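You operate a simulated robot arm through the tools that you are given. There is no shell and no other tool. Be economical: measure what you need, move in short steps, check, and stop when the job is done.

Carry out the task below with a simulated robot arm. There is one attempt and no reset: what you move stays moved.

TASK
Empty the sump and fill the water tank to about 30 L.
Fine: sump valve closed again, soap knob on 1, pump left off, floor dry. Where these are worked on the way, their far stop is far enough and under half their travel is too little: sump valve.

It is judged by the outcome, as a careful person would: the job done as asked, and still so three seconds after it is handed in. It fails if anything else is knocked over, pushed out of place, dropped, spilled or broken.

THE ROBOT
A 6-joint arm with a fingered hand, on a carriage that runs on a rail from [-0.417, -0.009] to [1.723, 0.037] (x, y) and turns from -2.007 to 3.805 rad about z. Base frame: it is fixed where the carriage stands at the start and does not move with it; the origin is on the floor, on the carriage's upright axis, x ahead of it, y to its left, z up. Units: m, rad, N and s.
Its first joint turns from -2.897 to 2.897 rad. Places, roughly: fill button [1.4, 0.9, 1.2]; pump lever [1.3, 0.8, 1.1]; soap knob [1.4, 0.9, 1.1]; sump sight tube [0.5, 0.6, 0.6]; sump valve [0.7, 0.6, 0.6]; tank sight tube [1.5, 0.9, 1.1]; wash bay [0.9, 0.9, 0.7]. Payload 4 kg.
The TCP is the grasp point between the finger pads, 0.026 m short of the fingertips. In the tool frame z runs along the fingers and y along their closing line. The gripper opens to 0.132 m. The gripper's body begins 0.073 m behind the TCP. The gripper is a hand of 4 fingers: y runs from the thumb to the fingers, the wrist lies at [0, 0, -0.239] in the tool frame, and closing takes about 1.5 s.
Orientation is that of the tool frame in the base frame, as a unit quaternion [w, x, y, z]. With the fingers straight down and closing along the base's y, the tool's x points along the base's -x, its y along +y and its z along -z.

THE INTERFACE
- The arm moves only by the tool jog_arm. Its argument "series" is a list of rows, each a list of 6 numbers: the shift along the tool's x, y, z in units of 300 mm (1.0 is 300 mm), then the turn, a rotation vector about the tool's x, y, z in units of 120 degrees (1.0 is 120 degrees). In form: [[x, y, z, wx, wy, wz], ...]. A call has 1 to 20 rows; each row is the pose to reach, as a shift and turn from the pose commanded when the call began, along the tool's axes at that moment. "gripper" is the closure in counts, from 0 (fully open) to 255 (shut), set as the call begins (left out, the last holds). A call with a number of a shift or a turn outside -1 to 1 is refused whole. Each row takes 0.2 s and may step no farther than 0.05 m and 0.15 rad from the row before; otherwise, or with a gripper value out of range, the whole call is refused. Where a pose cannot be reached the arm comes as near as it can. A force on the tool above 40 N (or 10 N above the force at the start of the call, whichever is more), or a blocked arm, ends the call early, and 0.2 s more pass. Each finger travels about 0.045 m/s and halts on what it meets, pressing with about 31 N; the grip force reading is that of the motor and also rises with nothing between the fingers. The clock runs only during rows and for 0.2 s after the last one: add rows that repeat a pose to give the fingers time. The reply holds the time, the measured pose of the TCP, the force on the tool along the base axes, the opening and the grip force, in the units named above and with some noise, with the torque about the TCP (base axes, N m) and any sound that the robot's microphone picked up.
- Cameras (640 x 400 px; columns grow to the right, rows downward): "scene" is now at [0.3259, 0.1958, 1.2939]; the picture's right is [0.04, -1.00, 0.00], its down [-0.44, -0.02, -0.90] and it looks along [0.90, 0.03, -0.44] (base axes); focal length 214 px, centre (320, 200). "wrist" rides on the gripper at [0.068, 0.002, -0.097] in the tool frame; the picture's right is [-0.03, 1.00, 0.00], its down [-0.82, -0.02, -0.58] and it looks along [-0.58, -0.02, 0.82] (tool axes); focal length 270 px, centre (320, 200). There is no depth. A picture from a camera that has moved, and an enlarged one, comes with that camera's place and axes in the base frame and with its lens. The place of the scene camera against the robot may be out by one fixed shift of up to 0.025 m in any direction.
- snapshot(camera): a new picture of that camera. It takes no simulated time.
- lift_body(by): slides the trunk up (or, below 0, down) by that many m; the arm and the scene camera ride with it, the base frame stays. It gives what a move gives, with no picture.
- steer(legs): drives the robot by 1 to 6 legs, each [ahead, left, turn to the left] in m, m and rad, along the robot's own axes; the way and the turn of a leg run together, so that a leg with both is an arc; at most 1.5 m and 3.142 rad a leg. The arm and the cameras ride along, it lands a little off, and it stops where it bumps. It keeps to its track: a leg is cut to what the track allows. It gives what a move gives.
- set_grasp(shape): the hand has 4 fingers and takes this shape, open, in about a second: jaw (thumb against the fingers, like two jaws); tri (thumb and two fingers); tip (a fingertip pinch); poke (one finger out to press); point (the index stretched); flat (the hand flat); cup (the hand cupped); fist (a fist). The gripper value then closes the fingers along that shape, each until it touches; the sizes above hold for jaw. It gives what a move gives, with no picture.
- pan_tilt(pan, tilt): turns the head with the scene camera to pan (to the left, within 2.496 rad either way) and tilt (down, from -0.506 to 1.204), counted from straight ahead of the robot. It gives what a move gives.
- enlarge(camera, box): a new picture of the part [left, top, right, bottom] of that camera's present view, enlarged. It takes no simulated time.
- sign_off(): hands the job in; it is judged then, once.

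Work in short steps. Places have to be worked out from the pictures, the camera data and where the tool is seen: move nearer, look again, correct. Check each grasp and each placing, and mend what went wrong. You have 120 turns and 78 pictures in all, those below and enlarged ones among them. Open the gripper and draw the arm clear of the work before you hand the job in, unless the task says otherwise; then end with one line.

The tools are called as name(argument=value, ...) on one line, values as JSON. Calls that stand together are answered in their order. jog_arm: Moves the arm, as the interface text tells. Its arguments: {"type":"object","properties":{"series":{"type":"array","items":{"type":"array","items":{"type":"number"}}},"gripper":{"type":"number"}},"required":["series"]} The other tools are called the same way: lift_body (by) slides the trunk up or down; set_grasp (shape) gives the hand a shape; steer (legs) drives the base; pan_tilt (pan, tilt) turns the head that bears the scene camera; snapshot (camera) takes a picture; enlarge (camera, box) takes an enlarged picture of a part of a camera's view; sign_off () hands the job in.

At the start:

```text
clock: 0.0
eef_pos: [0.3795, 0.3964, 0.6959]
tcp_rot: [-0.022, 0.004, 0.991, -0.132]
contact_force: [0.5, -0.2, 0.2]
wrist_torque: [-0.02, 0.0, -0.02]
width: 0.1319
grasp_force: 0.0
shape: jaw
trunk travel left (down, up): [-0.275, 0.353]
robot x, y, heading: [0.0033, 0.005, -0.002]
head pan, tilt: [2.499, 1.201]
```

scene: 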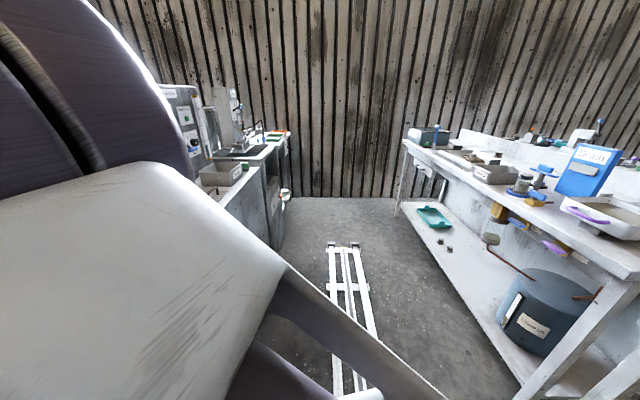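
wrist: 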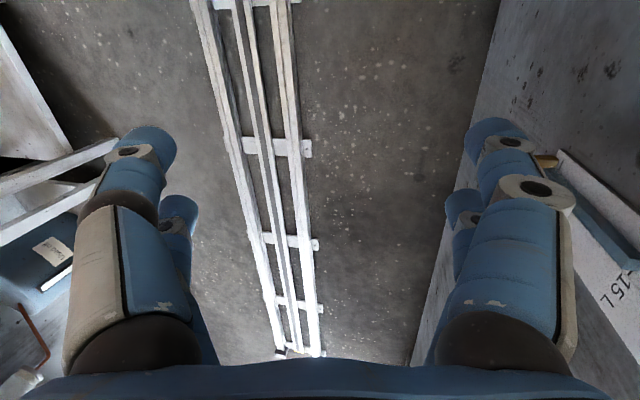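

I'll look left, toward the wash bay and controls.

pan_tilt(pan=0.9, tilt=0.45)

snapshot(camera="scene")

```text
clock: 1.7
eef_pos: [0.379, 0.3964, 0.6949]
tcp_rot: [-0.021, 0.004, 0.991, -0.134]
contact_force: [-0.2, -0.5, -0.5]
wrist_torque: [-0.01, 0.01, -0.06]
width: 0.1319
grasp_force: 0.1
shape: jaw
trunk travel left (down, up): [-0.275, 0.353]
robot x, y, heading: [0.0002, -0.0017, 0.003]
head pan, tilt: [0.901, 0.45]
```

```text
75 pictures are left
camera scene: at [0.3237, 0.1961, 1.2849], right [0.04, -1.0, 0.0], down [-0.53, -0.02, -0.85], along [0.85, 0.04, -0.53], focal length 214 px, centre (320, 200)
```

scene: 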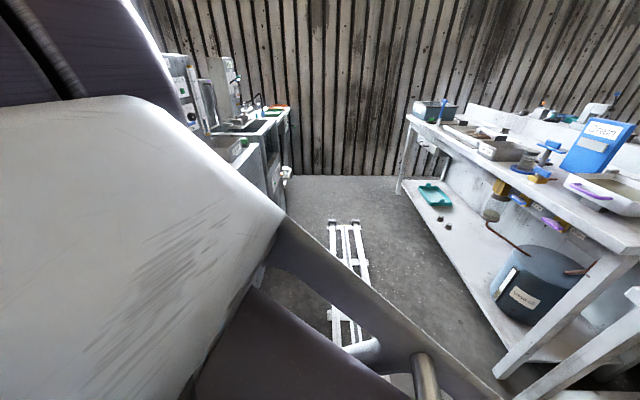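

The view barely changed despite the pan; I'll try again with another value.

pan_tilt(pan=1.5, tilt=0.5)

snapshot(camera="scene")

```text
clock: 2.7
eef_pos: [0.3801, 0.3966, 0.6945]
tcp_rot: [-0.021, 0.004, 0.991, -0.134]
contact_force: [0.4, -0.3, -0.1]
wrist_torque: [0.02, 0.02, 0.0]
width: 0.1319
grasp_force: 0.0
shape: jaw
trunk travel left (down, up): [-0.275, 0.353]
robot x, y, heading: [0.0004, -0.0012, -0.002]
head pan, tilt: [1.499, 0.499]
```

```text
74 pictures are left
camera scene: at [0.3239, 0.1961, 1.2857], right [0.04, -1.0, 0.0], down [-0.52, -0.02, -0.85], along [0.85, 0.04, -0.52], focal length 214 px, centre (320, 200)
```

scene: 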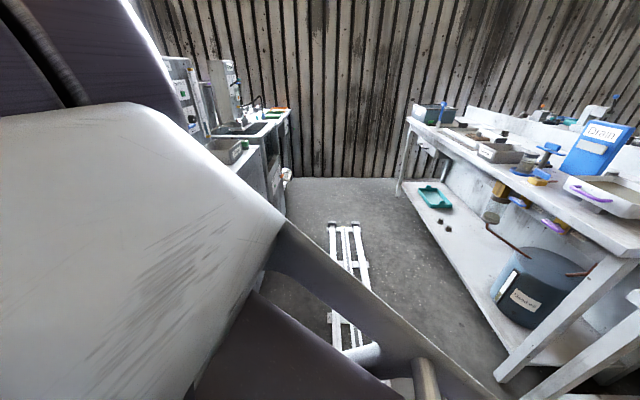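

The head axes behave oddly; one more test in the other direction.

pan_tilt(pan=-0.8, tilt=0.5)

snapshot(camera="scene")

```text
clock: 4.8
eef_pos: [0.3819, 0.3975, 0.6954]
tcp_rot: [-0.021, 0.006, 0.991, -0.132]
contact_force: [0.5, 0.3, 0.8]
wrist_torque: [-0.01, -0.01, 0.03]
width: 0.132
grasp_force: 0.2
shape: jaw
trunk travel left (down, up): [-0.275, 0.353]
robot x, y, heading: [-0.0003, 0.0013, -0.003]
head pan, tilt: [-0.799, 0.499]
```

```text
73 pictures are left
camera scene: at [0.3245, 0.1927, 1.2874], right [0.0, -1.0, 0.0], down [-0.51, 0.0, -0.86], along [0.86, 0.0, -0.51], focal length 214 px, centre (320, 200)
```

scene: 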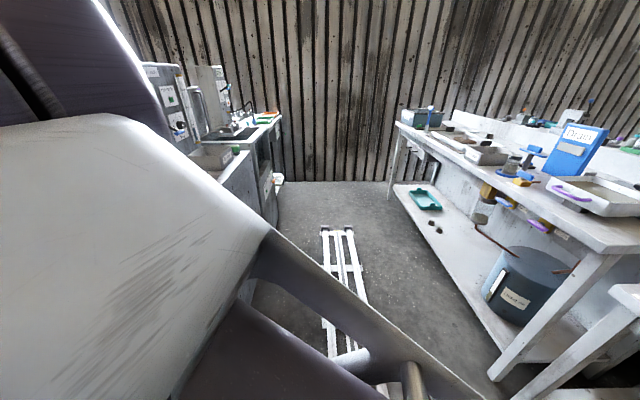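

Camera is effectively fixed on the robot, so I'll need to turn the base. First draw the hand toward the axis for clearance from the bench.

jog_arm(series=[[0, -0.12, 0.032, 0, 0, 0], [0, -0.24, 0.065, 0, 0, 0], [0, -0.36, 0.097, 0, 0, 0], [0, -0.48, 0.13, 0, 0, 0]])

snapshot(camera="wrist")

```text
clock: 5.7
eef_pos: [0.3841, 0.2679, 0.6764]
tcp_rot: [-0.027, 0.021, 0.988, -0.149]
contact_force: [-0.4, 16.1, -21.8]
wrist_torque: [0.2, -0.08, -0.15]
width: 0.1322
grasp_force: 0.0
shape: jaw
trunk travel left (down, up): [-0.275, 0.353]
robot x, y, heading: [0.0008, -0.0009, 0.002]
head pan, tilt: [-0.799, 0.499]
stopped in row 4: the force on the tool passed its limit at 57 N (the readings are from after the stop); the commanded pose is now the measured one
```

```text
72 pictures are left
camera wrist: at [0.3232, 0.3009, 0.7722], right [0.06, 0.95, -0.3], down [0.85, 0.11, 0.52], along [0.53, -0.28, -0.8], focal length 270 px, centre (320, 200)
```

wrist: 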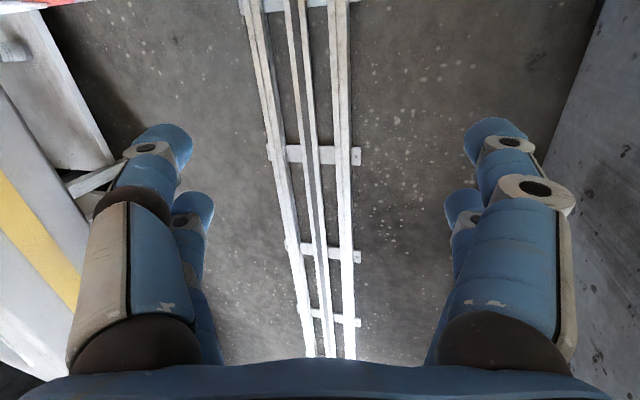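

The hand touched the robot's own column. I back off 3 cm and turn left partway, watching for contact.

jog_arm(series=[[0, 0.1, -0.03, 0, 0, 0]])

steer(legs=[[0, 0, 0.5]])

snapshot(camera="scene")

snapshot(camera="wrist")

```text
clock: 6.1
eef_pos: [0.3837, 0.2966, 0.6778]
tcp_rot: [-0.028, 0.02, 0.988, -0.152]
contact_force: [0.3, 0.6, -0.1]
wrist_torque: [0.0, -0.01, -0.03]
width: 0.1323
grasp_force: 0.0
shape: jaw
trunk travel left (down, up): [-0.275, 0.353]
robot x, y, heading: [0.0017, -0.0001, 0.003]
head pan, tilt: [-0.799, 0.499]
```

```text
clock: 7.9
eef_pos: [0.1965, 0.4431, 0.6784]
tcp_rot: [0.011, -0.224, 0.963, -0.153]
contact_force: [-0.7, 0.7, 0.0]
wrist_torque: [0.0, -0.03, -0.01]
width: 0.132
grasp_force: 0.1
shape: jaw
trunk travel left (down, up): [-0.275, 0.353]
robot x, y, heading: [0.0027, 0.0008, 0.49]
head pan, tilt: [-0.799, 0.499]
```

```text
71 pictures are left
camera scene: at [0.2027, 0.3029, 1.2865], right [0.18, -0.98, 0.0], down [-0.51, -0.09, -0.86], along [0.84, 0.16, -0.51], focal length 214 px, centre (320, 200)
```

scene: 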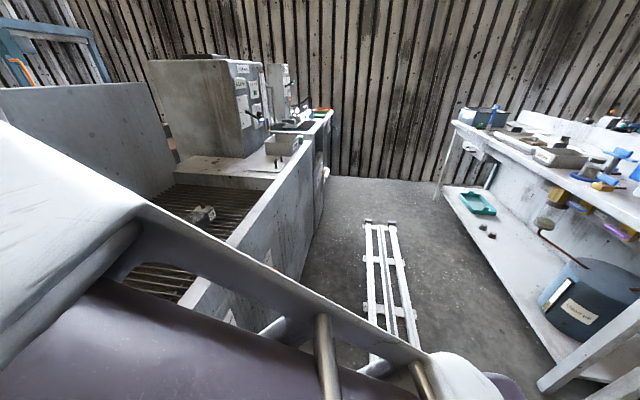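

```text
70 pictures are left
camera wrist: at [0.127, 0.4431, 0.7729], right [-0.4, 0.86, -0.3], down [0.69, 0.5, 0.52], along [0.6, 0.0, -0.8], focal length 270 px, centre (320, 200)
```

wrist: 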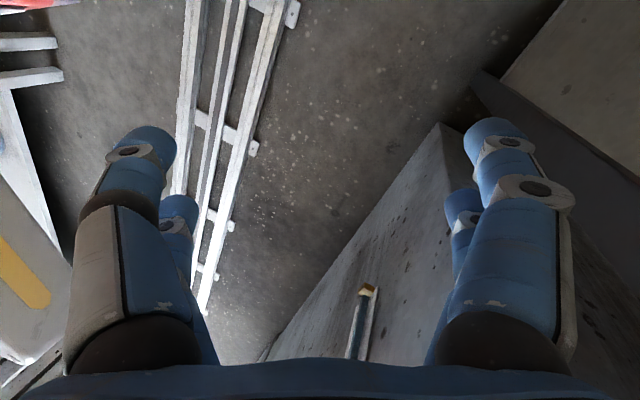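

Now the layout: wash bay with grate at left, the machine with tank and controls beyond it. Testing the pan again.

pan_tilt(pan=0.8, tilt=0.5)

snapshot(camera="scene")

```text
clock: 9.6
eef_pos: [0.1979, 0.4422, 0.6763]
tcp_rot: [0.01, -0.223, 0.962, -0.155]
contact_force: [-0.3, -0.5, -0.4]
wrist_torque: [-0.02, -0.01, -0.01]
width: 0.132
grasp_force: 0.1
shape: jaw
trunk travel left (down, up): [-0.275, 0.353]
robot x, y, heading: [0.0001, -0.0009, 0.493]
head pan, tilt: [0.799, 0.499]
```

```text
69 pictures are left
camera scene: at [0.1964, 0.3253, 1.2898], right [0.43, -0.9, 0.0], down [-0.44, -0.21, -0.88], along [0.79, 0.37, -0.48], focal length 214 px, centre (320, 200)
```

scene: 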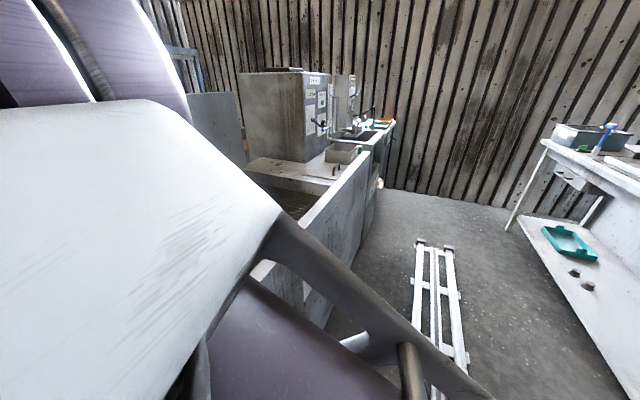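

The pan seems physically hindered by the arm. I'll turn the base to face the wash bay here, where nothing protrudes, then look.

steer(legs=[[0, 0, 1.07]])

snapshot(camera="scene")

snapshot(camera="wrist")

```text
clock: 12.7
eef_pos: [-0.2905, 0.3863, 0.6762]
tcp_rot: [0.087, -0.681, 0.716, -0.128]
contact_force: [-0.2, -0.1, -0.1]
wrist_torque: [0.01, 0.01, 0.0]
width: 0.132
grasp_force: 0.1
shape: jaw
trunk travel left (down, up): [-0.275, 0.353]
robot x, y, heading: [-0.0029, -0.0008, 1.561]
head pan, tilt: [0.799, 0.499]
```

```text
68 pictures are left
camera scene: at [-0.1941, 0.3409, 1.29], right [1.0, -0.06, 0.0], down [-0.03, -0.48, -0.88], along [0.05, 0.88, -0.48], focal length 214 px, centre (320, 200)
```

scene: 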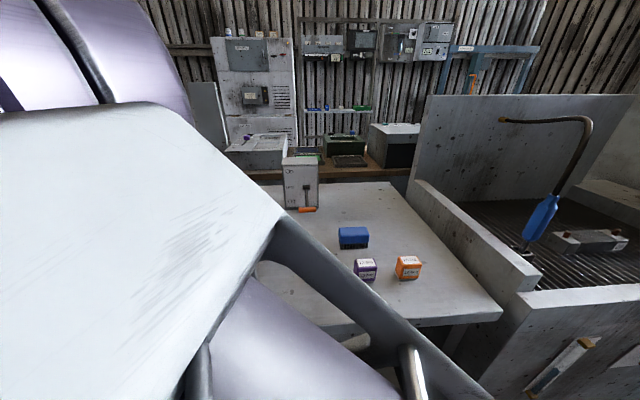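

```text
67 pictures are left
camera wrist: at [-0.3249, 0.3242, 0.7714], right [-0.95, 0.06, -0.31], down [-0.11, 0.85, 0.52], along [0.29, 0.52, -0.8], focal length 270 px, centre (320, 200)
```

wrist: 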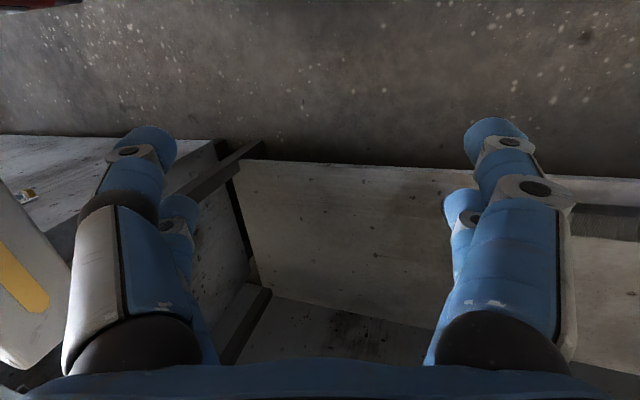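

The sight tube is on the bay front at lower right. I drive along the rail to about x=0.4, keeping heading, and look again.

steer(legs=[[0, -0.4, 0]])

snapshot(camera="scene")

```text
clock: 15.1
eef_pos: [0.0986, 0.3933, 0.675]
tcp_rot: [0.091, -0.683, 0.713, -0.13]
contact_force: [1.4, 0.7, 0.4]
wrist_torque: [-0.01, -0.01, 0.01]
width: 0.1318
grasp_force: 0.2
shape: jaw
trunk travel left (down, up): [-0.275, 0.353]
robot x, y, heading: [0.3911, 0.0061, 1.566]
head pan, tilt: [0.799, 0.499]
```

```text
66 pictures are left
camera scene: at [0.1937, 0.3482, 1.2901], right [1.0, -0.03, 0.0], down [-0.01, -0.48, -0.88], along [0.02, 0.88, -0.48], focal length 214 px, centre (320, 200)
```

scene: 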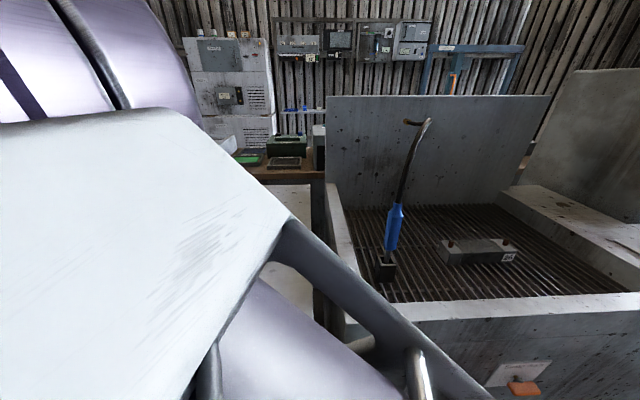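

The orange handle on a white plate is the sump valve, near [0.74,0.6,0.58]. I try looking lower and to the right.

pan_tilt(pan=-0.9, tilt=1.1)

snapshot(camera="scene")

```text
clock: 16.9
eef_pos: [0.0987, 0.3931, 0.674]
tcp_rot: [0.09, -0.683, 0.713, -0.13]
contact_force: [-0.3, -0.2, 0.1]
wrist_torque: [-0.03, 0.02, -0.02]
width: 0.1319
grasp_force: 0.1
shape: jaw
trunk travel left (down, up): [-0.275, 0.353]
robot x, y, heading: [0.3936, 0.0096, 1.567]
head pan, tilt: [-0.901, 1.1]
```

```text
65 pictures are left
camera scene: at [0.2407, 0.2964, 1.2425], right [0.62, -0.79, 0.0], down [-0.7, -0.55, -0.45], along [0.36, 0.28, -0.89], focal length 214 px, centre (320, 200)
```

scene: 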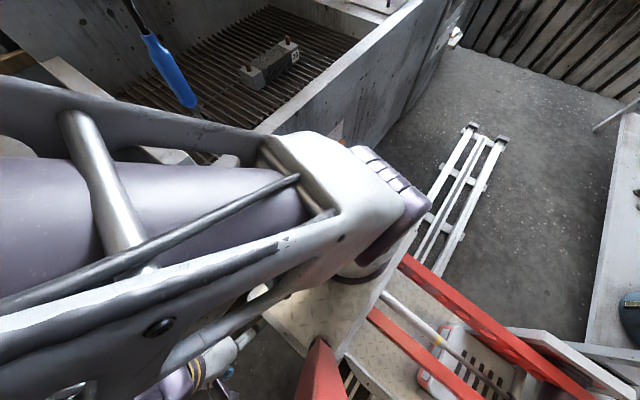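

The head does pan freely to the right. I'll turn to heading ~2.6 (camera swings away from the wall, hand away too) and drive to x≈1.0, giving a distant front view of the sump.

steer(legs=[[0, 0, 1.03], [-0.514, -0.309, 0]])

pan_tilt(pan=-1.03, tilt=0.75)

snapshot(camera="scene")

```text
clock: 22.9
eef_pos: [0.5237, -0.0307, 0.6752]
tcp_rot: [-0.143, 0.946, -0.284, 0.069]
contact_force: [-0.1, -0.5, 0.8]
wrist_torque: [0.0, -0.01, -0.02]
width: 0.132
grasp_force: 0.0
shape: jaw
trunk travel left (down, up): [-0.275, 0.353]
robot x, y, heading: [1.0043, 0.0241, 2.597]
head pan, tilt: [-0.901, 1.1]
```

```text
clock: 23.8
eef_pos: [0.5234, -0.0313, 0.6745]
tcp_rot: [-0.143, 0.946, -0.285, 0.068]
contact_force: [-0.1, 0.4, 0.0]
wrist_torque: [-0.01, 0.01, 0.0]
width: 0.1321
grasp_force: 0.0
shape: jaw
trunk travel left (down, up): [-0.275, 0.353]
robot x, y, heading: [1.0025, 0.0238, 2.598]
head pan, tilt: [-1.03, 0.75]
```

```text
64 pictures are left
camera scene: at [0.6835, 0.0718, 1.2682], right [1.0, 0.0, 0.0], down [0.0, -0.68, -0.73], along [0.0, 0.73, -0.68], focal length 214 px, centre (320, 200)
```

scene: 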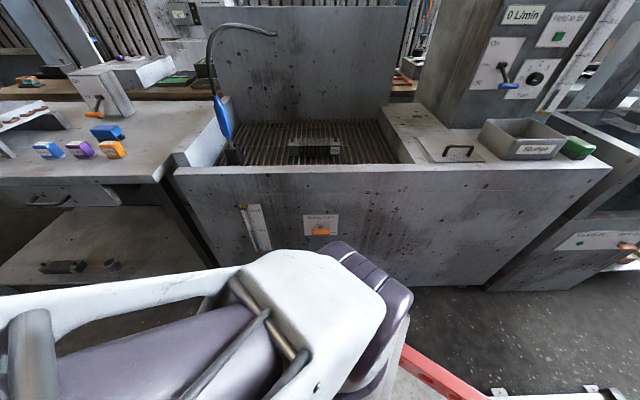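

Excellent view. Zoom into the sump valve/sight tube and the control panel.

enlarge(camera="scene", box=[220, 190, 360, 260])

enlarge(camera="scene", box=[470, 0, 640, 106])

```text
4.57 times, centred on (290, 225) of scene
camera zoom: at [0.6835, 0.0718, 1.2682], right [1.0, 0.0, 0.0], down [0.0, -0.68, -0.73], along [0.0, 0.73, -0.68], focal length 980 px, centre (457, 86)
```

zoom: 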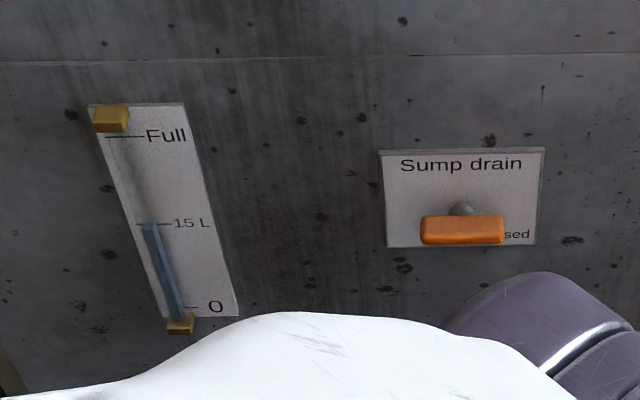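

```text
3.76 times, centred on (555, 53) of scene
camera zoom: at [0.6835, 0.0718, 1.2682], right [1.0, 0.0, 0.0], down [0.0, -0.68, -0.73], along [0.0, 0.73, -0.68], focal length 807 px, centre (-565, 753)
```

zoom: 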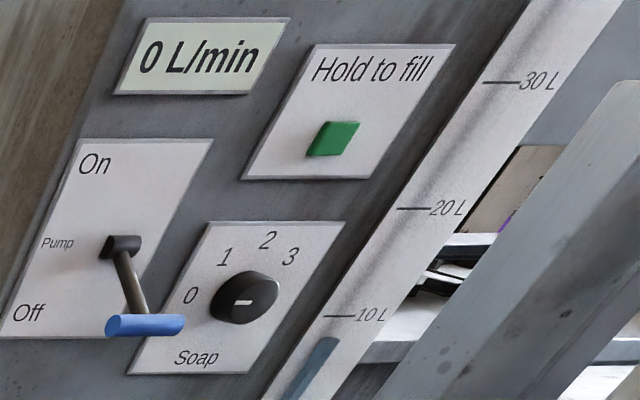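

Sump at 15 L, tank ~9 L, pump Off, soap knob apparently at 0, fill is "Hold to fill", valve handle is a horizontal bar near [0.69,0.57,0.645]. I move the carriage to x≈1.25 so the arm can reach the valve diagonally with the hand pointing +y.

steer(legs=[[-0.21, -0.126, 0]])

jog_arm(series=[[0.01, -0.02, 0, 0.0589, -0.0259, -0.0159], [0.02, -0.04, 0, 0.1178, -0.0518, -0.0318], [0.03, -0.06, 0, 0.1767, -0.0777, -0.0477], [0.04, -0.08, 0, 0.2356, -0.1036, -0.0636], [0.04, -0.1, 0, 0.2945, -0.1295, -0.0795]])

snapshot(camera="scene")

```text
clock: 25.6
eef_pos: [0.7716, -0.0243, 0.674]
tcp_rot: [-0.142, 0.945, -0.285, 0.069]
contact_force: [-0.2, -0.1, 0.3]
wrist_torque: [0.01, 0.0, 0.0]
width: 0.1317
grasp_force: 0.2
shape: jaw
trunk travel left (down, up): [-0.275, 0.353]
robot x, y, heading: [1.2541, 0.0286, 2.595]
head pan, tilt: [-1.03, 0.75]
```

```text
clock: 26.8
eef_pos: [0.7967, -0.0078, 0.6831]
tcp_rot: [-0.45, 0.879, -0.153, 0.036]
contact_force: [-6.0, -11.3, -19.6]
wrist_torque: [-0.2, 0.23, -0.21]
width: 0.1305
grasp_force: 0.0
shape: jaw
trunk travel left (down, up): [-0.275, 0.353]
robot x, y, heading: [1.2543, 0.0262, 2.593]
head pan, tilt: [-1.03, 0.75]
```

```text
61 pictures are left
camera scene: at [0.9314, 0.0782, 1.2683], right [1.0, -0.01, 0.0], down [0.0, -0.68, -0.73], along [0.0, 0.73, -0.68], focal length 214 px, centre (320, 200)
```

scene: 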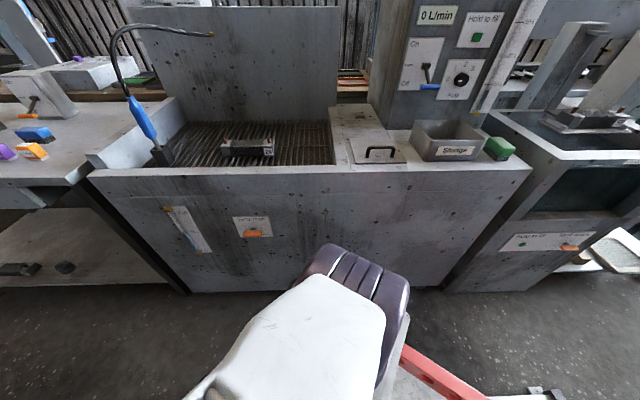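

Slight self-contact; the hand is partly rotated. Move it out toward the bay (−x, +y, +z), away from the robot body.

jog_arm(series=[[-0.08, -0.09, 0.076, 0, 0, 0], [-0.16, -0.18, 0.152, 0, 0, 0], [-0.24, -0.27, 0.228, 0, 0, 0], [-0.32, -0.36, 0.304, 0, 0, 0], [-0.403, -0.453, 0.38, 0, 0, 0]])

snapshot(camera="scene")

```text
clock: 27.1
eef_pos: [0.7926, -0.0053, 0.6824]
tcp_rot: [-0.444, 0.882, -0.153, 0.034]
contact_force: [-8.1, -9.8, -17.5]
wrist_torque: [-0.22, 0.07, 0.06]
width: 0.1306
grasp_force: 0.2
shape: jaw
trunk travel left (down, up): [-0.275, 0.353]
robot x, y, heading: [1.2518, 0.0275, 2.596]
head pan, tilt: [-1.03, 0.75]
stopped in row 1: the force on the tool passed its limit at 42 N (the readings are from after the stop); the commanded pose is now the measured one
```

```text
60 pictures are left
camera scene: at [0.9314, 0.0781, 1.2683], right [1.0, -0.01, 0.0], down [0.0, -0.68, -0.73], along [0.0, 0.73, -0.68], focal length 214 px, centre (320, 200)
```

scene: 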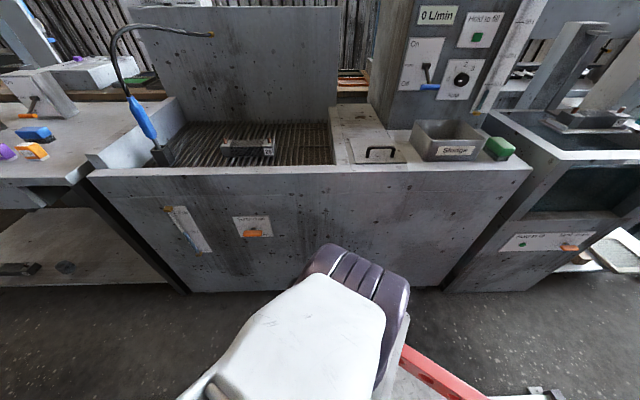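

Still blocked; check what the hand touches.

snapshot(camera="wrist")

pan_tilt(pan=-0.3, tilt=1.2)

snapshot(camera="scene")

```text
59 pictures are left
camera wrist: at [0.8393, -0.1027, 0.7358], right [-0.26, -0.55, -0.79], down [-0.88, -0.19, 0.43], along [-0.39, 0.81, -0.44], focal length 270 px, centre (320, 200)
```

wrist: 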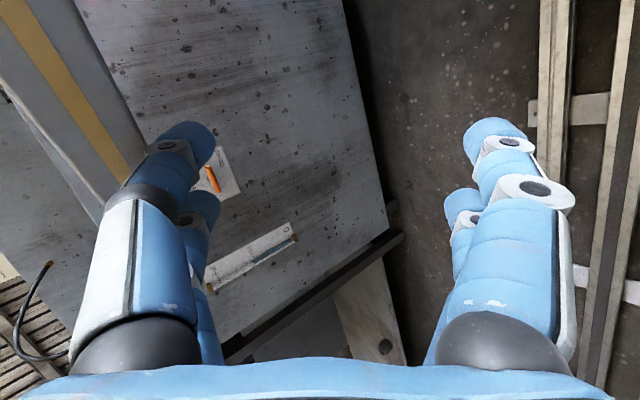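

```text
clock: 28.1
eef_pos: [0.7942, -0.0063, 0.6828]
tcp_rot: [-0.444, 0.882, -0.153, 0.035]
contact_force: [-16.3, -28.0, -15.7]
wrist_torque: [0.74, -0.43, -0.15]
width: 0.1301
grasp_force: 0.0
shape: jaw
trunk travel left (down, up): [-0.275, 0.353]
robot x, y, heading: [1.2498, 0.0276, 2.594]
head pan, tilt: [-0.3, 1.201]
```

```text
58 pictures are left
camera scene: at [0.8938, 0.0372, 1.2366], right [0.75, 0.66, 0.0], down [0.62, -0.7, -0.36], along [-0.24, 0.27, -0.93], focal length 214 px, centre (320, 200)
```

scene: 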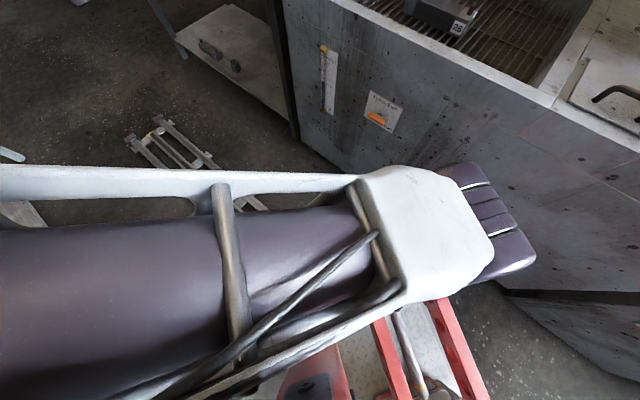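

The thumb side touches the robot's own link above it (yellow stripe). I withdraw it down/away, then out in −x from beneath the arm.

jog_arm(series=[[-0.024, 0.089, -0.032, 0, 0, 0], [-0.047, 0.177, -0.063, 0, 0, 0], [-0.18, 0.21, -0.091, 0, 0, 0], [-0.312, 0.243, -0.119, 0, 0, 0], [-0.444, 0.275, -0.147, 0, 0, 0], [-0.576, 0.308, -0.175, 0, 0, 0], [-0.708, 0.34, -0.203, 0, 0, 0], [-0.84, 0.373, -0.23, 0, 0, 0]])

pan_tilt(pan=-0.6, tilt=0.9)

snapshot(camera="scene")

snapshot(camera="wrist")

```text
clock: 29.9
eef_pos: [0.5152, -0.0453, 0.6557]
tcp_rot: [-0.446, 0.881, -0.153, 0.035]
contact_force: [-0.2, -0.2, 0.6]
wrist_torque: [0.04, -0.01, 0.0]
width: 0.1318
grasp_force: 0.1
shape: jaw
trunk travel left (down, up): [-0.275, 0.353]
robot x, y, heading: [1.2502, 0.025, 2.589]
head pan, tilt: [-0.3, 1.201]
```

```text
clock: 30.8
eef_pos: [0.5144, -0.0447, 0.6555]
tcp_rot: [-0.448, 0.88, -0.153, 0.035]
contact_force: [-0.6, -0.5, 0.4]
wrist_torque: [-0.04, 0.0, -0.04]
width: 0.1321
grasp_force: 0.1
shape: jaw
trunk travel left (down, up): [-0.275, 0.353]
robot x, y, heading: [1.2518, 0.0264, 2.59]
head pan, tilt: [-0.6, 0.901]
```

```text
57 pictures are left
camera scene: at [0.8998, 0.064, 1.2563], right [0.91, 0.41, 0.0], down [0.32, -0.71, -0.62], along [-0.26, 0.57, -0.78], focal length 214 px, centre (320, 200)
```

scene: 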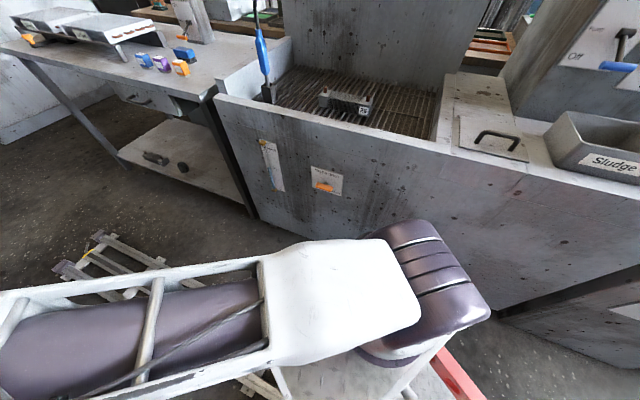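

```text
56 pictures are left
camera wrist: at [0.5612, -0.1418, 0.7072], right [-0.26, -0.55, -0.8], down [-0.89, -0.19, 0.42], along [-0.38, 0.82, -0.43], focal length 270 px, centre (320, 200)
```

wrist: 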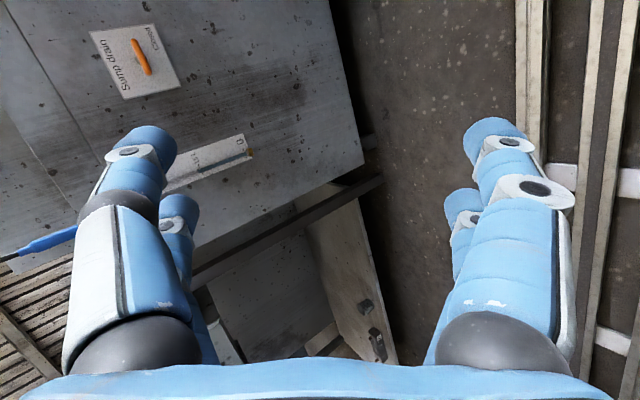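

The hand is free, and the wrist view gives the handle at about [0.70,0.57,0.64]. I finish the rotation (hand pointing +y, closing vertically) while moving to ~[0.70,0.27,0.645].

jog_arm(series=[[0.01, -0.08, 0.12, 0.037, -0.016, -0.01], [0.03, -0.16, 0.24, 0.074, -0.0325, -0.02], [0.06, -0.25, 0.36, 0.111, -0.049, -0.03], [0.09, -0.335, 0.48, 0.148, -0.065, -0.04], [0.13, -0.42, 0.6, 0.185, -0.081, -0.051], [0.17, -0.505, 0.72, 0.222, -0.0975, -0.061], [0.22, -0.6, 0.84, 0.259, -0.114, -0.071], [0.273, -0.697, 0.963, 0.296, -0.13, -0.081]])

snapshot(camera="wrist")

snapshot(camera="scene")

```text
clock: 32.5
eef_pos: [0.6973, 0.2706, 0.6441]
tcp_rot: [-0.705, 0.709, 0.0, -0.001]
contact_force: [0.2, 0.0, 0.1]
wrist_torque: [0.02, 0.01, 0.02]
width: 0.1319
grasp_force: 0.2
shape: jaw
trunk travel left (down, up): [-0.275, 0.353]
robot x, y, heading: [1.2528, 0.0276, 2.596]
head pan, tilt: [-0.6, 0.901]
```

```text
55 pictures are left
camera wrist: at [0.7669, 0.1736, 0.6435], right [-0.03, 0.0, -1.0], down [-0.81, -0.58, 0.02], along [-0.58, 0.81, 0.01], focal length 270 px, centre (320, 200)
```

wrist: 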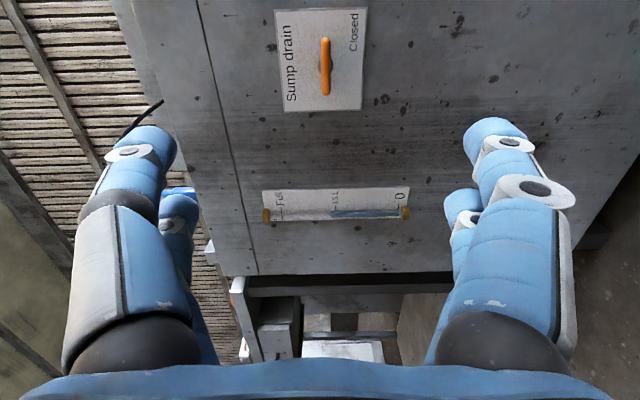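

```text
54 pictures are left
camera scene: at [0.8999, 0.0638, 1.2564], right [0.91, 0.41, 0.0], down [0.32, -0.71, -0.62], along [-0.26, 0.57, -0.78], focal length 214 px, centre (320, 200)
```

scene: 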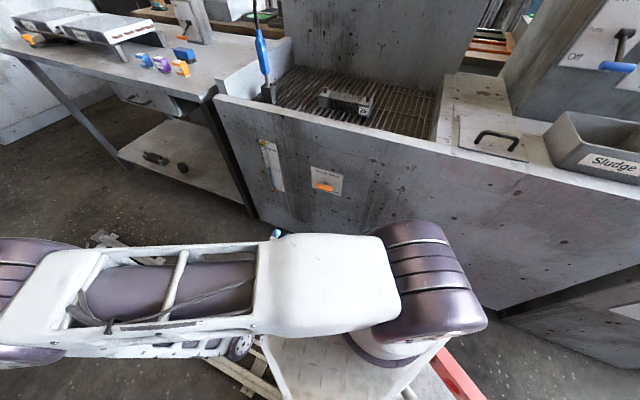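

The wrist is aligned. Handle computed near [0.705,0.56,0.637]. Advance to y≈0.45 and recheck.

jog_arm(series=[[0.007, 0.006, 0.15, 0, 0, 0], [0.014, 0.012, 0.3, 0, 0, 0], [0.02, 0.018, 0.45, 0, 0, 0], [0.027, 0.023, 0.6, 0, 0, 0]])

snapshot(camera="wrist")

```text
clock: 33.5
eef_pos: [0.7055, 0.4511, 0.6343]
tcp_rot: [-0.705, 0.709, 0.001, -0.001]
contact_force: [-0.6, 0.3, 1.1]
wrist_torque: [0.02, 0.02, -0.03]
width: 0.1318
grasp_force: 0.0
shape: jaw
trunk travel left (down, up): [-0.275, 0.353]
robot x, y, heading: [1.2519, 0.027, 2.593]
head pan, tilt: [-0.6, 0.901]
```

```text
53 pictures are left
camera wrist: at [0.777, 0.3542, 0.6333], right [-0.03, -0.01, -1.0], down [-0.81, -0.58, 0.03], along [-0.58, 0.82, 0.01], focal length 270 px, centre (320, 200)
```

wrist: 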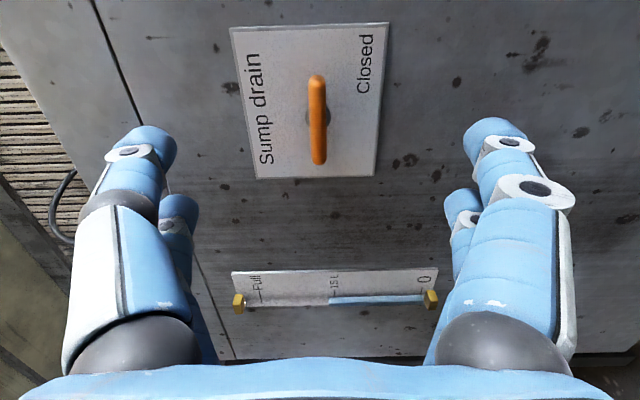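

Handle confirmed at ~[0.705,0.561,0.636]. Advance to y≈0.55 and close.

jog_arm(series=[[0, -0.003, 0.12, 0, 0, 0], [0, -0.006, 0.24, 0, 0, 0], [0, -0.006, 0.33, 0, 0, 0]])

jog_arm(series=[[0, 0, 0, 0, 0, 0], [0, 0, 0, 0, 0, 0], [0, 0, 0, 0, 0, 0], [0, 0, 0, 0, 0, 0], [0, 0, 0, 0, 0, 0], [0, 0, 0, 0, 0, 0], [0, 0, 0, 0, 0, 0], [0, 0, 0, 0, 0, 0]], gripper=255)

snapshot(camera="wrist")

```text
clock: 34.4
eef_pos: [0.7052, 0.5494, 0.6352]
tcp_rot: [-0.705, 0.709, 0.001, -0.002]
contact_force: [0.3, 0.4, -0.3]
wrist_torque: [0.01, 0.0, -0.02]
width: 0.132
grasp_force: 0.0
shape: jaw
trunk travel left (down, up): [-0.275, 0.353]
robot x, y, heading: [1.2566, 0.0269, 2.592]
head pan, tilt: [-0.6, 0.901]
```

```text
clock: 36.1
eef_pos: [0.7066, 0.5501, 0.6361]
tcp_rot: [-0.705, 0.709, 0.0, -0.002]
contact_force: [-0.5, 5.4, 0.7]
wrist_torque: [0.01, -0.03, 0.01]
width: 0.007
grasp_force: 31.4
shape: jaw
trunk travel left (down, up): [-0.275, 0.353]
robot x, y, heading: [1.2531, 0.025, 2.595]
head pan, tilt: [-0.6, 0.901]
```

```text
52 pictures are left
camera wrist: at [0.7756, 0.4528, 0.6351], right [-0.03, -0.01, -1.0], down [-0.82, -0.58, 0.02], along [-0.58, 0.82, 0.01], focal length 270 px, centre (320, 200)
```

wrist: 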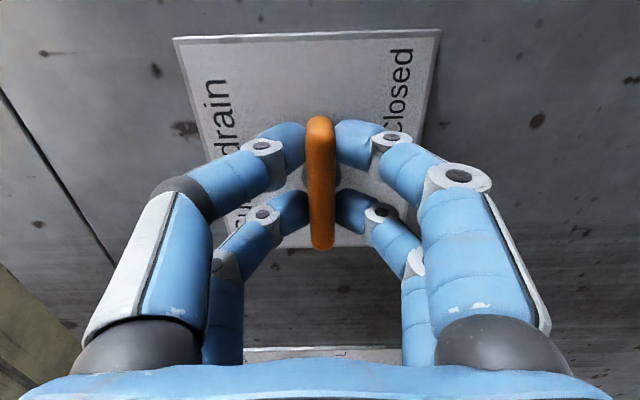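

Grasp is firm. Try rotating counter-clockwise (negative about tool z) a bit and watch the torque.

jog_arm(series=[[0, 0, 0, 0, 0, -0.05], [0, 0, 0, 0, 0, -0.1], [0, 0, 0, 0, 0, -0.15], [0, 0, 0, 0, 0, -0.15]])

snapshot(camera="wrist")

```text
clock: 37.1
eef_pos: [0.7056, 0.55, 0.637]
tcp_rot: [-0.696, 0.7, 0.112, 0.11]
contact_force: [-3.4, 0.3, 3.6]
wrist_torque: [0.14, 0.05, -0.02]
width: 0.0069
grasp_force: 30.9
shape: jaw
trunk travel left (down, up): [-0.275, 0.353]
robot x, y, heading: [1.2527, 0.0263, 2.596]
head pan, tilt: [-0.6, 0.901]
```

```text
51 pictures are left
camera wrist: at [0.7726, 0.4532, 0.6575], right [0.28, 0.0, -0.96], down [-0.78, -0.58, -0.23], along [-0.56, 0.81, -0.17], focal length 270 px, centre (320, 200)
```

wrist: 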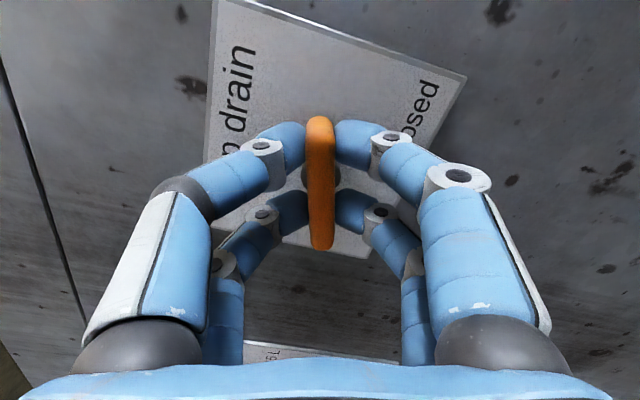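

The handle turns with the hand, low torque. Continue toward 90°.

jog_arm(series=[[0, 0, 0, 0, 0, -0.06], [0, 0, 0, 0, 0, -0.12], [0, 0, 0, 0, 0, -0.18], [0, 0, 0, 0, 0, -0.24], [0, 0, 0, 0, 0, -0.3], [0, 0, 0, 0, 0, -0.36], [0, 0, 0, 0, 0, -0.42], [0, 0, 0, 0, 0, -0.48], [0, 0, 0, 0, 0, -0.54], [0, 0, 0, 0, 0, -0.6]])

snapshot(camera="wrist")

```text
clock: 39.4
eef_pos: [0.7045, 0.5498, 0.6399]
tcp_rot: [0.508, -0.503, -0.495, -0.494]
contact_force: [-3.4, -0.1, 10.4]
wrist_torque: [0.34, 0.01, 0.2]
width: 0.0071
grasp_force: 31.2
shape: jaw
trunk travel left (down, up): [-0.275, 0.353]
robot x, y, heading: [1.2527, 0.0278, 2.591]
head pan, tilt: [-0.6, 0.901]
stopped in row 10: the force on the tool passed its limit at 41 N (the readings are from after the stop); the commanded pose is now the measured one
```

```text
50 pictures are left
camera wrist: at [0.708, 0.4526, 0.7077], right [1.0, 0.01, -0.05], down [-0.04, -0.57, -0.82], along [-0.03, 0.82, -0.57], focal length 270 px, centre (320, 200)
```

wrist: 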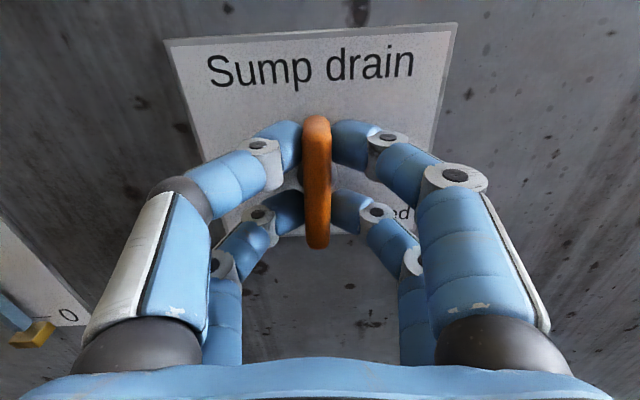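

Turned ~89° and hit the stop. Check the sight tube for draining and the floor.

enlarge(camera="scene", box=[240, 120, 380, 210])

```text
4.44 times, centred on (310, 165) of scene
camera zoom: at [0.8998, 0.0636, 1.2563], right [0.91, 0.41, 0.0], down [0.32, -0.71, -0.62], along [-0.26, 0.57, -0.78], focal length 953 px, centre (364, 356)
```

zoom: 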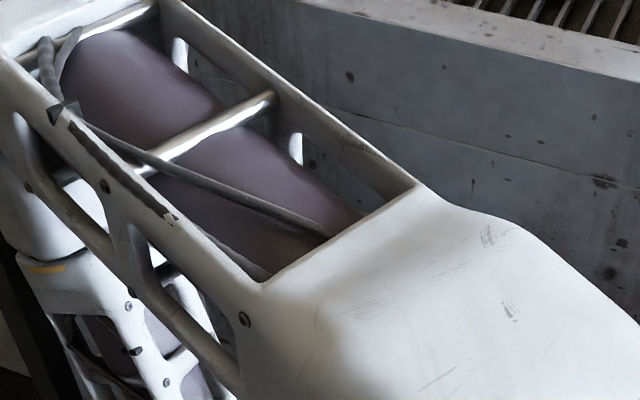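

Arm hides the tube; I'll wait holding the valve and look at the tube bottom in the wrist view.

jog_arm(series=[[0, 0, 0, 0, 0, 0], [0, 0, 0, 0, 0, 0], [0, 0, 0, 0, 0, 0], [0, 0, 0, 0, 0, 0], [0, 0, 0, 0, 0, 0], [0, 0, 0, 0, 0, 0], [0, 0, 0, 0, 0, 0], [0, 0, 0, 0, 0, 0], [0, 0, 0, 0, 0, 0], [0, 0, 0, 0, 0, 0], [0, 0, 0, 0, 0, 0], [0, 0, 0, 0, 0, 0], [0, 0, 0, 0, 0, 0], [0, 0, 0, 0, 0, 0], [0, 0, 0, 0, 0, 0], [0, 0, 0, 0, 0, 0], [0, 0, 0, 0, 0, 0], [0, 0, 0, 0, 0, 0], [0, 0, 0, 0, 0, 0], [0, 0, 0, 0, 0, 0]])

snapshot(camera="wrist")

```text
clock: 43.6
eef_pos: [0.7032, 0.5496, 0.6392]
tcp_rot: [0.508, -0.503, -0.495, -0.493]
contact_force: [-17.1, -0.5, 20.8]
wrist_torque: [0.52, 0.1, 0.48]
width: 0.0071
grasp_force: 31.0
shape: jaw
trunk travel left (down, up): [-0.275, 0.353]
robot x, y, heading: [1.2525, 0.0283, 2.591]
head pan, tilt: [-0.6, 0.901]
```

```text
48 pictures are left
camera wrist: at [0.7084, 0.4525, 0.7075], right [1.0, 0.01, -0.05], down [-0.03, -0.58, -0.82], along [-0.03, 0.82, -0.57], focal length 270 px, centre (320, 200)
```

wrist: 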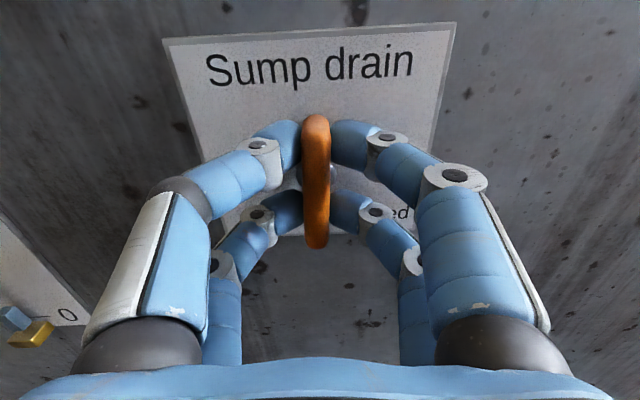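

It's draining. Wait a bit more.

jog_arm(series=[[0, 0, 0, 0, 0, 0], [0, 0, 0, 0, 0, 0], [0, 0, 0, 0, 0, 0], [0, 0, 0, 0, 0, 0], [0, 0, 0, 0, 0, 0], [0, 0, 0, 0, 0, 0], [0, 0, 0, 0, 0, 0], [0, 0, 0, 0, 0, 0], [0, 0, 0, 0, 0, 0], [0, 0, 0, 0, 0, 0], [0, 0, 0, 0, 0, 0], [0, 0, 0, 0, 0, 0], [0, 0, 0, 0, 0, 0], [0, 0, 0, 0, 0, 0], [0, 0, 0, 0, 0, 0], [0, 0, 0, 0, 0, 0], [0, 0, 0, 0, 0, 0], [0, 0, 0, 0, 0, 0], [0, 0, 0, 0, 0, 0], [0, 0, 0, 0, 0, 0]])

enlarge(camera="wrist", box=[0, 200, 160, 360])

```text
clock: 47.8
eef_pos: [0.7032, 0.5497, 0.6396]
tcp_rot: [0.508, -0.503, -0.496, -0.493]
contact_force: [-17.1, 0.7, 20.3]
wrist_torque: [0.54, 0.13, 0.49]
width: 0.0073
grasp_force: 30.8
shape: jaw
trunk travel left (down, up): [-0.275, 0.353]
robot x, y, heading: [1.2533, 0.0272, 2.593]
head pan, tilt: [-0.6, 0.901]
```

```text
2.50 times, centred on (80, 280) of wrist
camera zoom: at [0.7084, 0.4525, 0.7075], right [1.0, 0.01, -0.05], down [-0.03, -0.58, -0.82], along [-0.03, 0.82, -0.57], focal length 676 px, centre (920, 0)
```

zoom: 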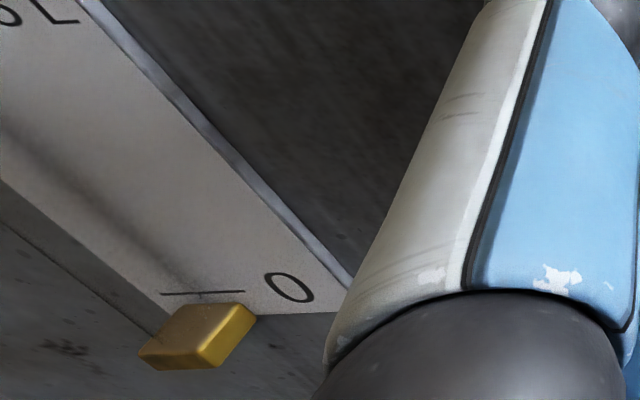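

The sight tube is empty. Rotate back to the closed stop.

jog_arm(series=[[0, 0, 0, 0, 0, 0], [0, 0, 0, 0, 0, 0], [0, 0, 0, 0, 0, 0], [0, 0, 0, 0, 0, 0.06], [0, 0, 0, 0, 0, 0.12], [0, 0, 0, 0, 0, 0.18], [0, 0, 0, 0, 0, 0.24], [0, 0, 0, 0, 0, 0.3], [0, 0, 0, 0, 0, 0.36], [0, 0, 0, 0, 0, 0.42], [0, 0, 0, 0, 0, 0.48], [0, 0, 0, 0, 0, 0.54], [0, 0, 0, 0, 0, 0.6], [0, 0, 0, 0, 0, 0.66], [0, 0, 0, 0, 0, 0.72], [0, 0, 0, 0, 0, 0.755], [0, 0, 0, 0, 0, 0.77]])

snapshot(camera="wrist")

```text
clock: 51.4
eef_pos: [0.7049, 0.5511, 0.6375]
tcp_rot: [0.707, -0.706, 0.021, 0.025]
contact_force: [20.4, -12.9, -16.9]
wrist_torque: [-0.46, -0.5, -0.34]
width: 0.0061
grasp_force: 31.4
shape: jaw
trunk travel left (down, up): [-0.275, 0.353]
robot x, y, heading: [1.25, 0.0287, 2.595]
head pan, tilt: [-0.6, 0.901]
```

```text
46 pictures are left
camera wrist: at [0.7752, 0.4536, 0.6323], right [-0.09, 0.0, -1.0], down [-0.81, -0.58, 0.07], along [-0.58, 0.81, 0.05], focal length 270 px, centre (320, 200)
```

wrist: 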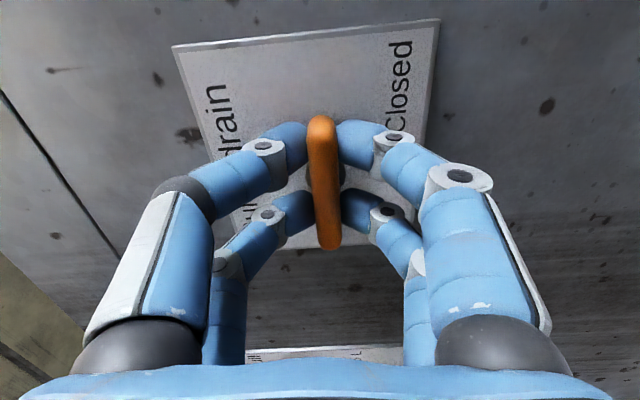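

Valve is at its closed stop. Release and back off in −y.

jog_arm(series=[[0, 0, 0, 0, 0, -0.02], [0, 0, 0, 0, 0, -0.02], [0, 0, 0, 0, 0, -0.02], [0, 0, 0, 0, 0, -0.02], [0, 0, 0, 0, 0, -0.02], [0, 0, 0, 0, 0, -0.02], [0, 0, 0, 0, 0, -0.02], [0, 0, 0, 0, 0, -0.02], [0, 0, -0.12, 0, 0, -0.02], [0, 0, -0.24, 0, 0, -0.02], [0, 0, -0.38, 0, 0, -0.02], [0, 0, -0.53, 0, 0, -0.02], [0, 0, -0.68, 0, 0, -0.02], [0, 0, -0.83, 0, 0, -0.02]], gripper=0)

snapshot(camera="wrist")

```text
clock: 54.4
eef_pos: [0.7067, 0.3014, 0.6369]
tcp_rot: [0.707, -0.707, 0.006, 0.01]
contact_force: [0.1, 0.8, -0.3]
wrist_torque: [0.0, -0.03, 0.01]
width: 0.1318
grasp_force: 0.2
shape: jaw
trunk travel left (down, up): [-0.275, 0.353]
robot x, y, heading: [1.2509, 0.0309, 2.598]
head pan, tilt: [-0.6, 0.901]
```

```text
45 pictures are left
camera wrist: at [0.776, 0.2045, 0.635], right [-0.05, 0.0, -1.0], down [-0.81, -0.58, 0.04], along [-0.58, 0.81, 0.03], focal length 270 px, centre (320, 200)
```

wrist: 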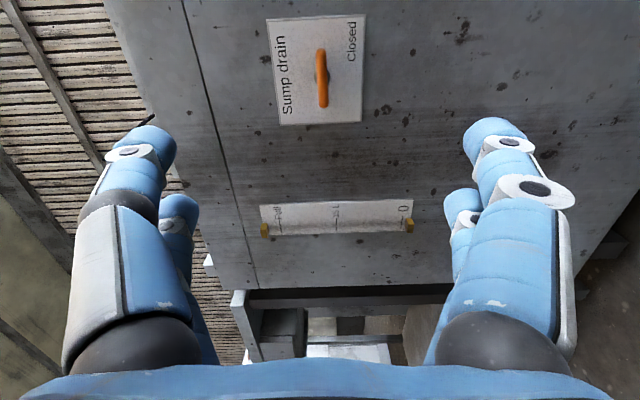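

Compare handle angle closely to be sure it's fully closed.

enlarge(camera="wrist", box=[250, 0, 390, 130])

```text
3.08 times, centred on (320, 65) of wrist
camera zoom: at [0.776, 0.2045, 0.635], right [-0.05, 0.0, -1.0], down [-0.81, -0.58, 0.04], along [-0.58, 0.81, 0.03], focal length 832 px, centre (320, 615)
```

zoom: 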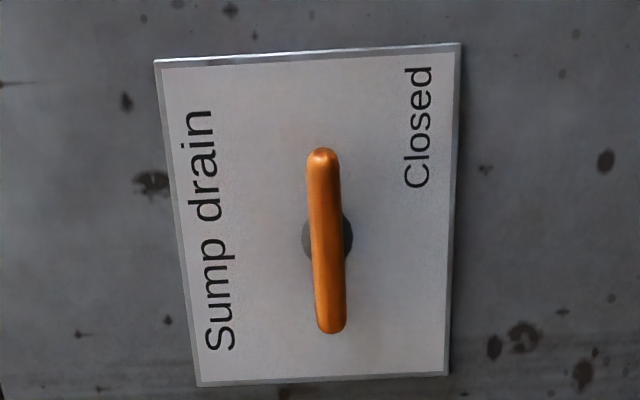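

Handle is parallel to the plate: closed. Now drive to x≈1.67 for the control panel and raise the trunk.

steer(legs=[[-0.36, -0.216, 0]])

lift_body(by=0.35)

pan_tilt(pan=-1.0, tilt=0.5)

snapshot(camera="scene")

```text
clock: 57.0
eef_pos: [1.1254, 0.3134, 0.6377]
tcp_rot: [-0.707, 0.707, -0.007, -0.007]
contact_force: [-0.6, -0.1, 1.0]
wrist_torque: [-0.01, -0.01, -0.02]
width: 0.1319
grasp_force: 0.0
shape: jaw
trunk travel left (down, up): [-0.275, 0.353]
robot x, y, heading: [1.6668, 0.0342, 2.587]
head pan, tilt: [-0.6, 0.901]
```

```text
clock: 60.4
eef_pos: [1.1249, 0.3139, 0.9867]
tcp_rot: [-0.707, 0.707, -0.007, -0.007]
contact_force: [-0.6, 0.1, -0.3]
wrist_torque: [-0.04, -0.01, -0.01]
width: 0.1318
grasp_force: 0.1
shape: jaw
trunk travel left (down, up): [-0.625, 0.003]
robot x, y, heading: [1.6713, 0.0381, 2.589]
head pan, tilt: [-0.6, 0.901]
```

```text
clock: 61.2
eef_pos: [1.1256, 0.3141, 0.9869]
tcp_rot: [-0.707, 0.707, -0.008, -0.008]
contact_force: [0.5, 0.1, 0.1]
wrist_torque: [0.02, 0.0, 0.03]
width: 0.132
grasp_force: 0.0
shape: jaw
trunk travel left (down, up): [-0.625, 0.003]
robot x, y, heading: [1.6659, 0.037, 2.586]
head pan, tilt: [-1.0, 0.499]
```

```text
43 pictures are left
camera scene: at [1.5279, -0.0147, 1.639], right [1.0, 0.02, 0.0], down [0.01, -0.48, -0.88], along [-0.02, 0.88, -0.48], focal length 214 px, centre (320, 200)
```

scene: 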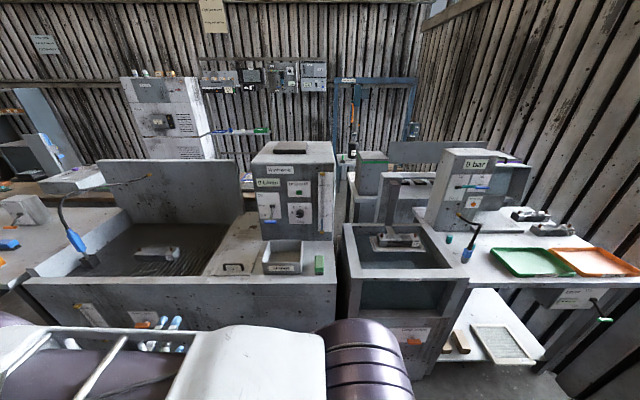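

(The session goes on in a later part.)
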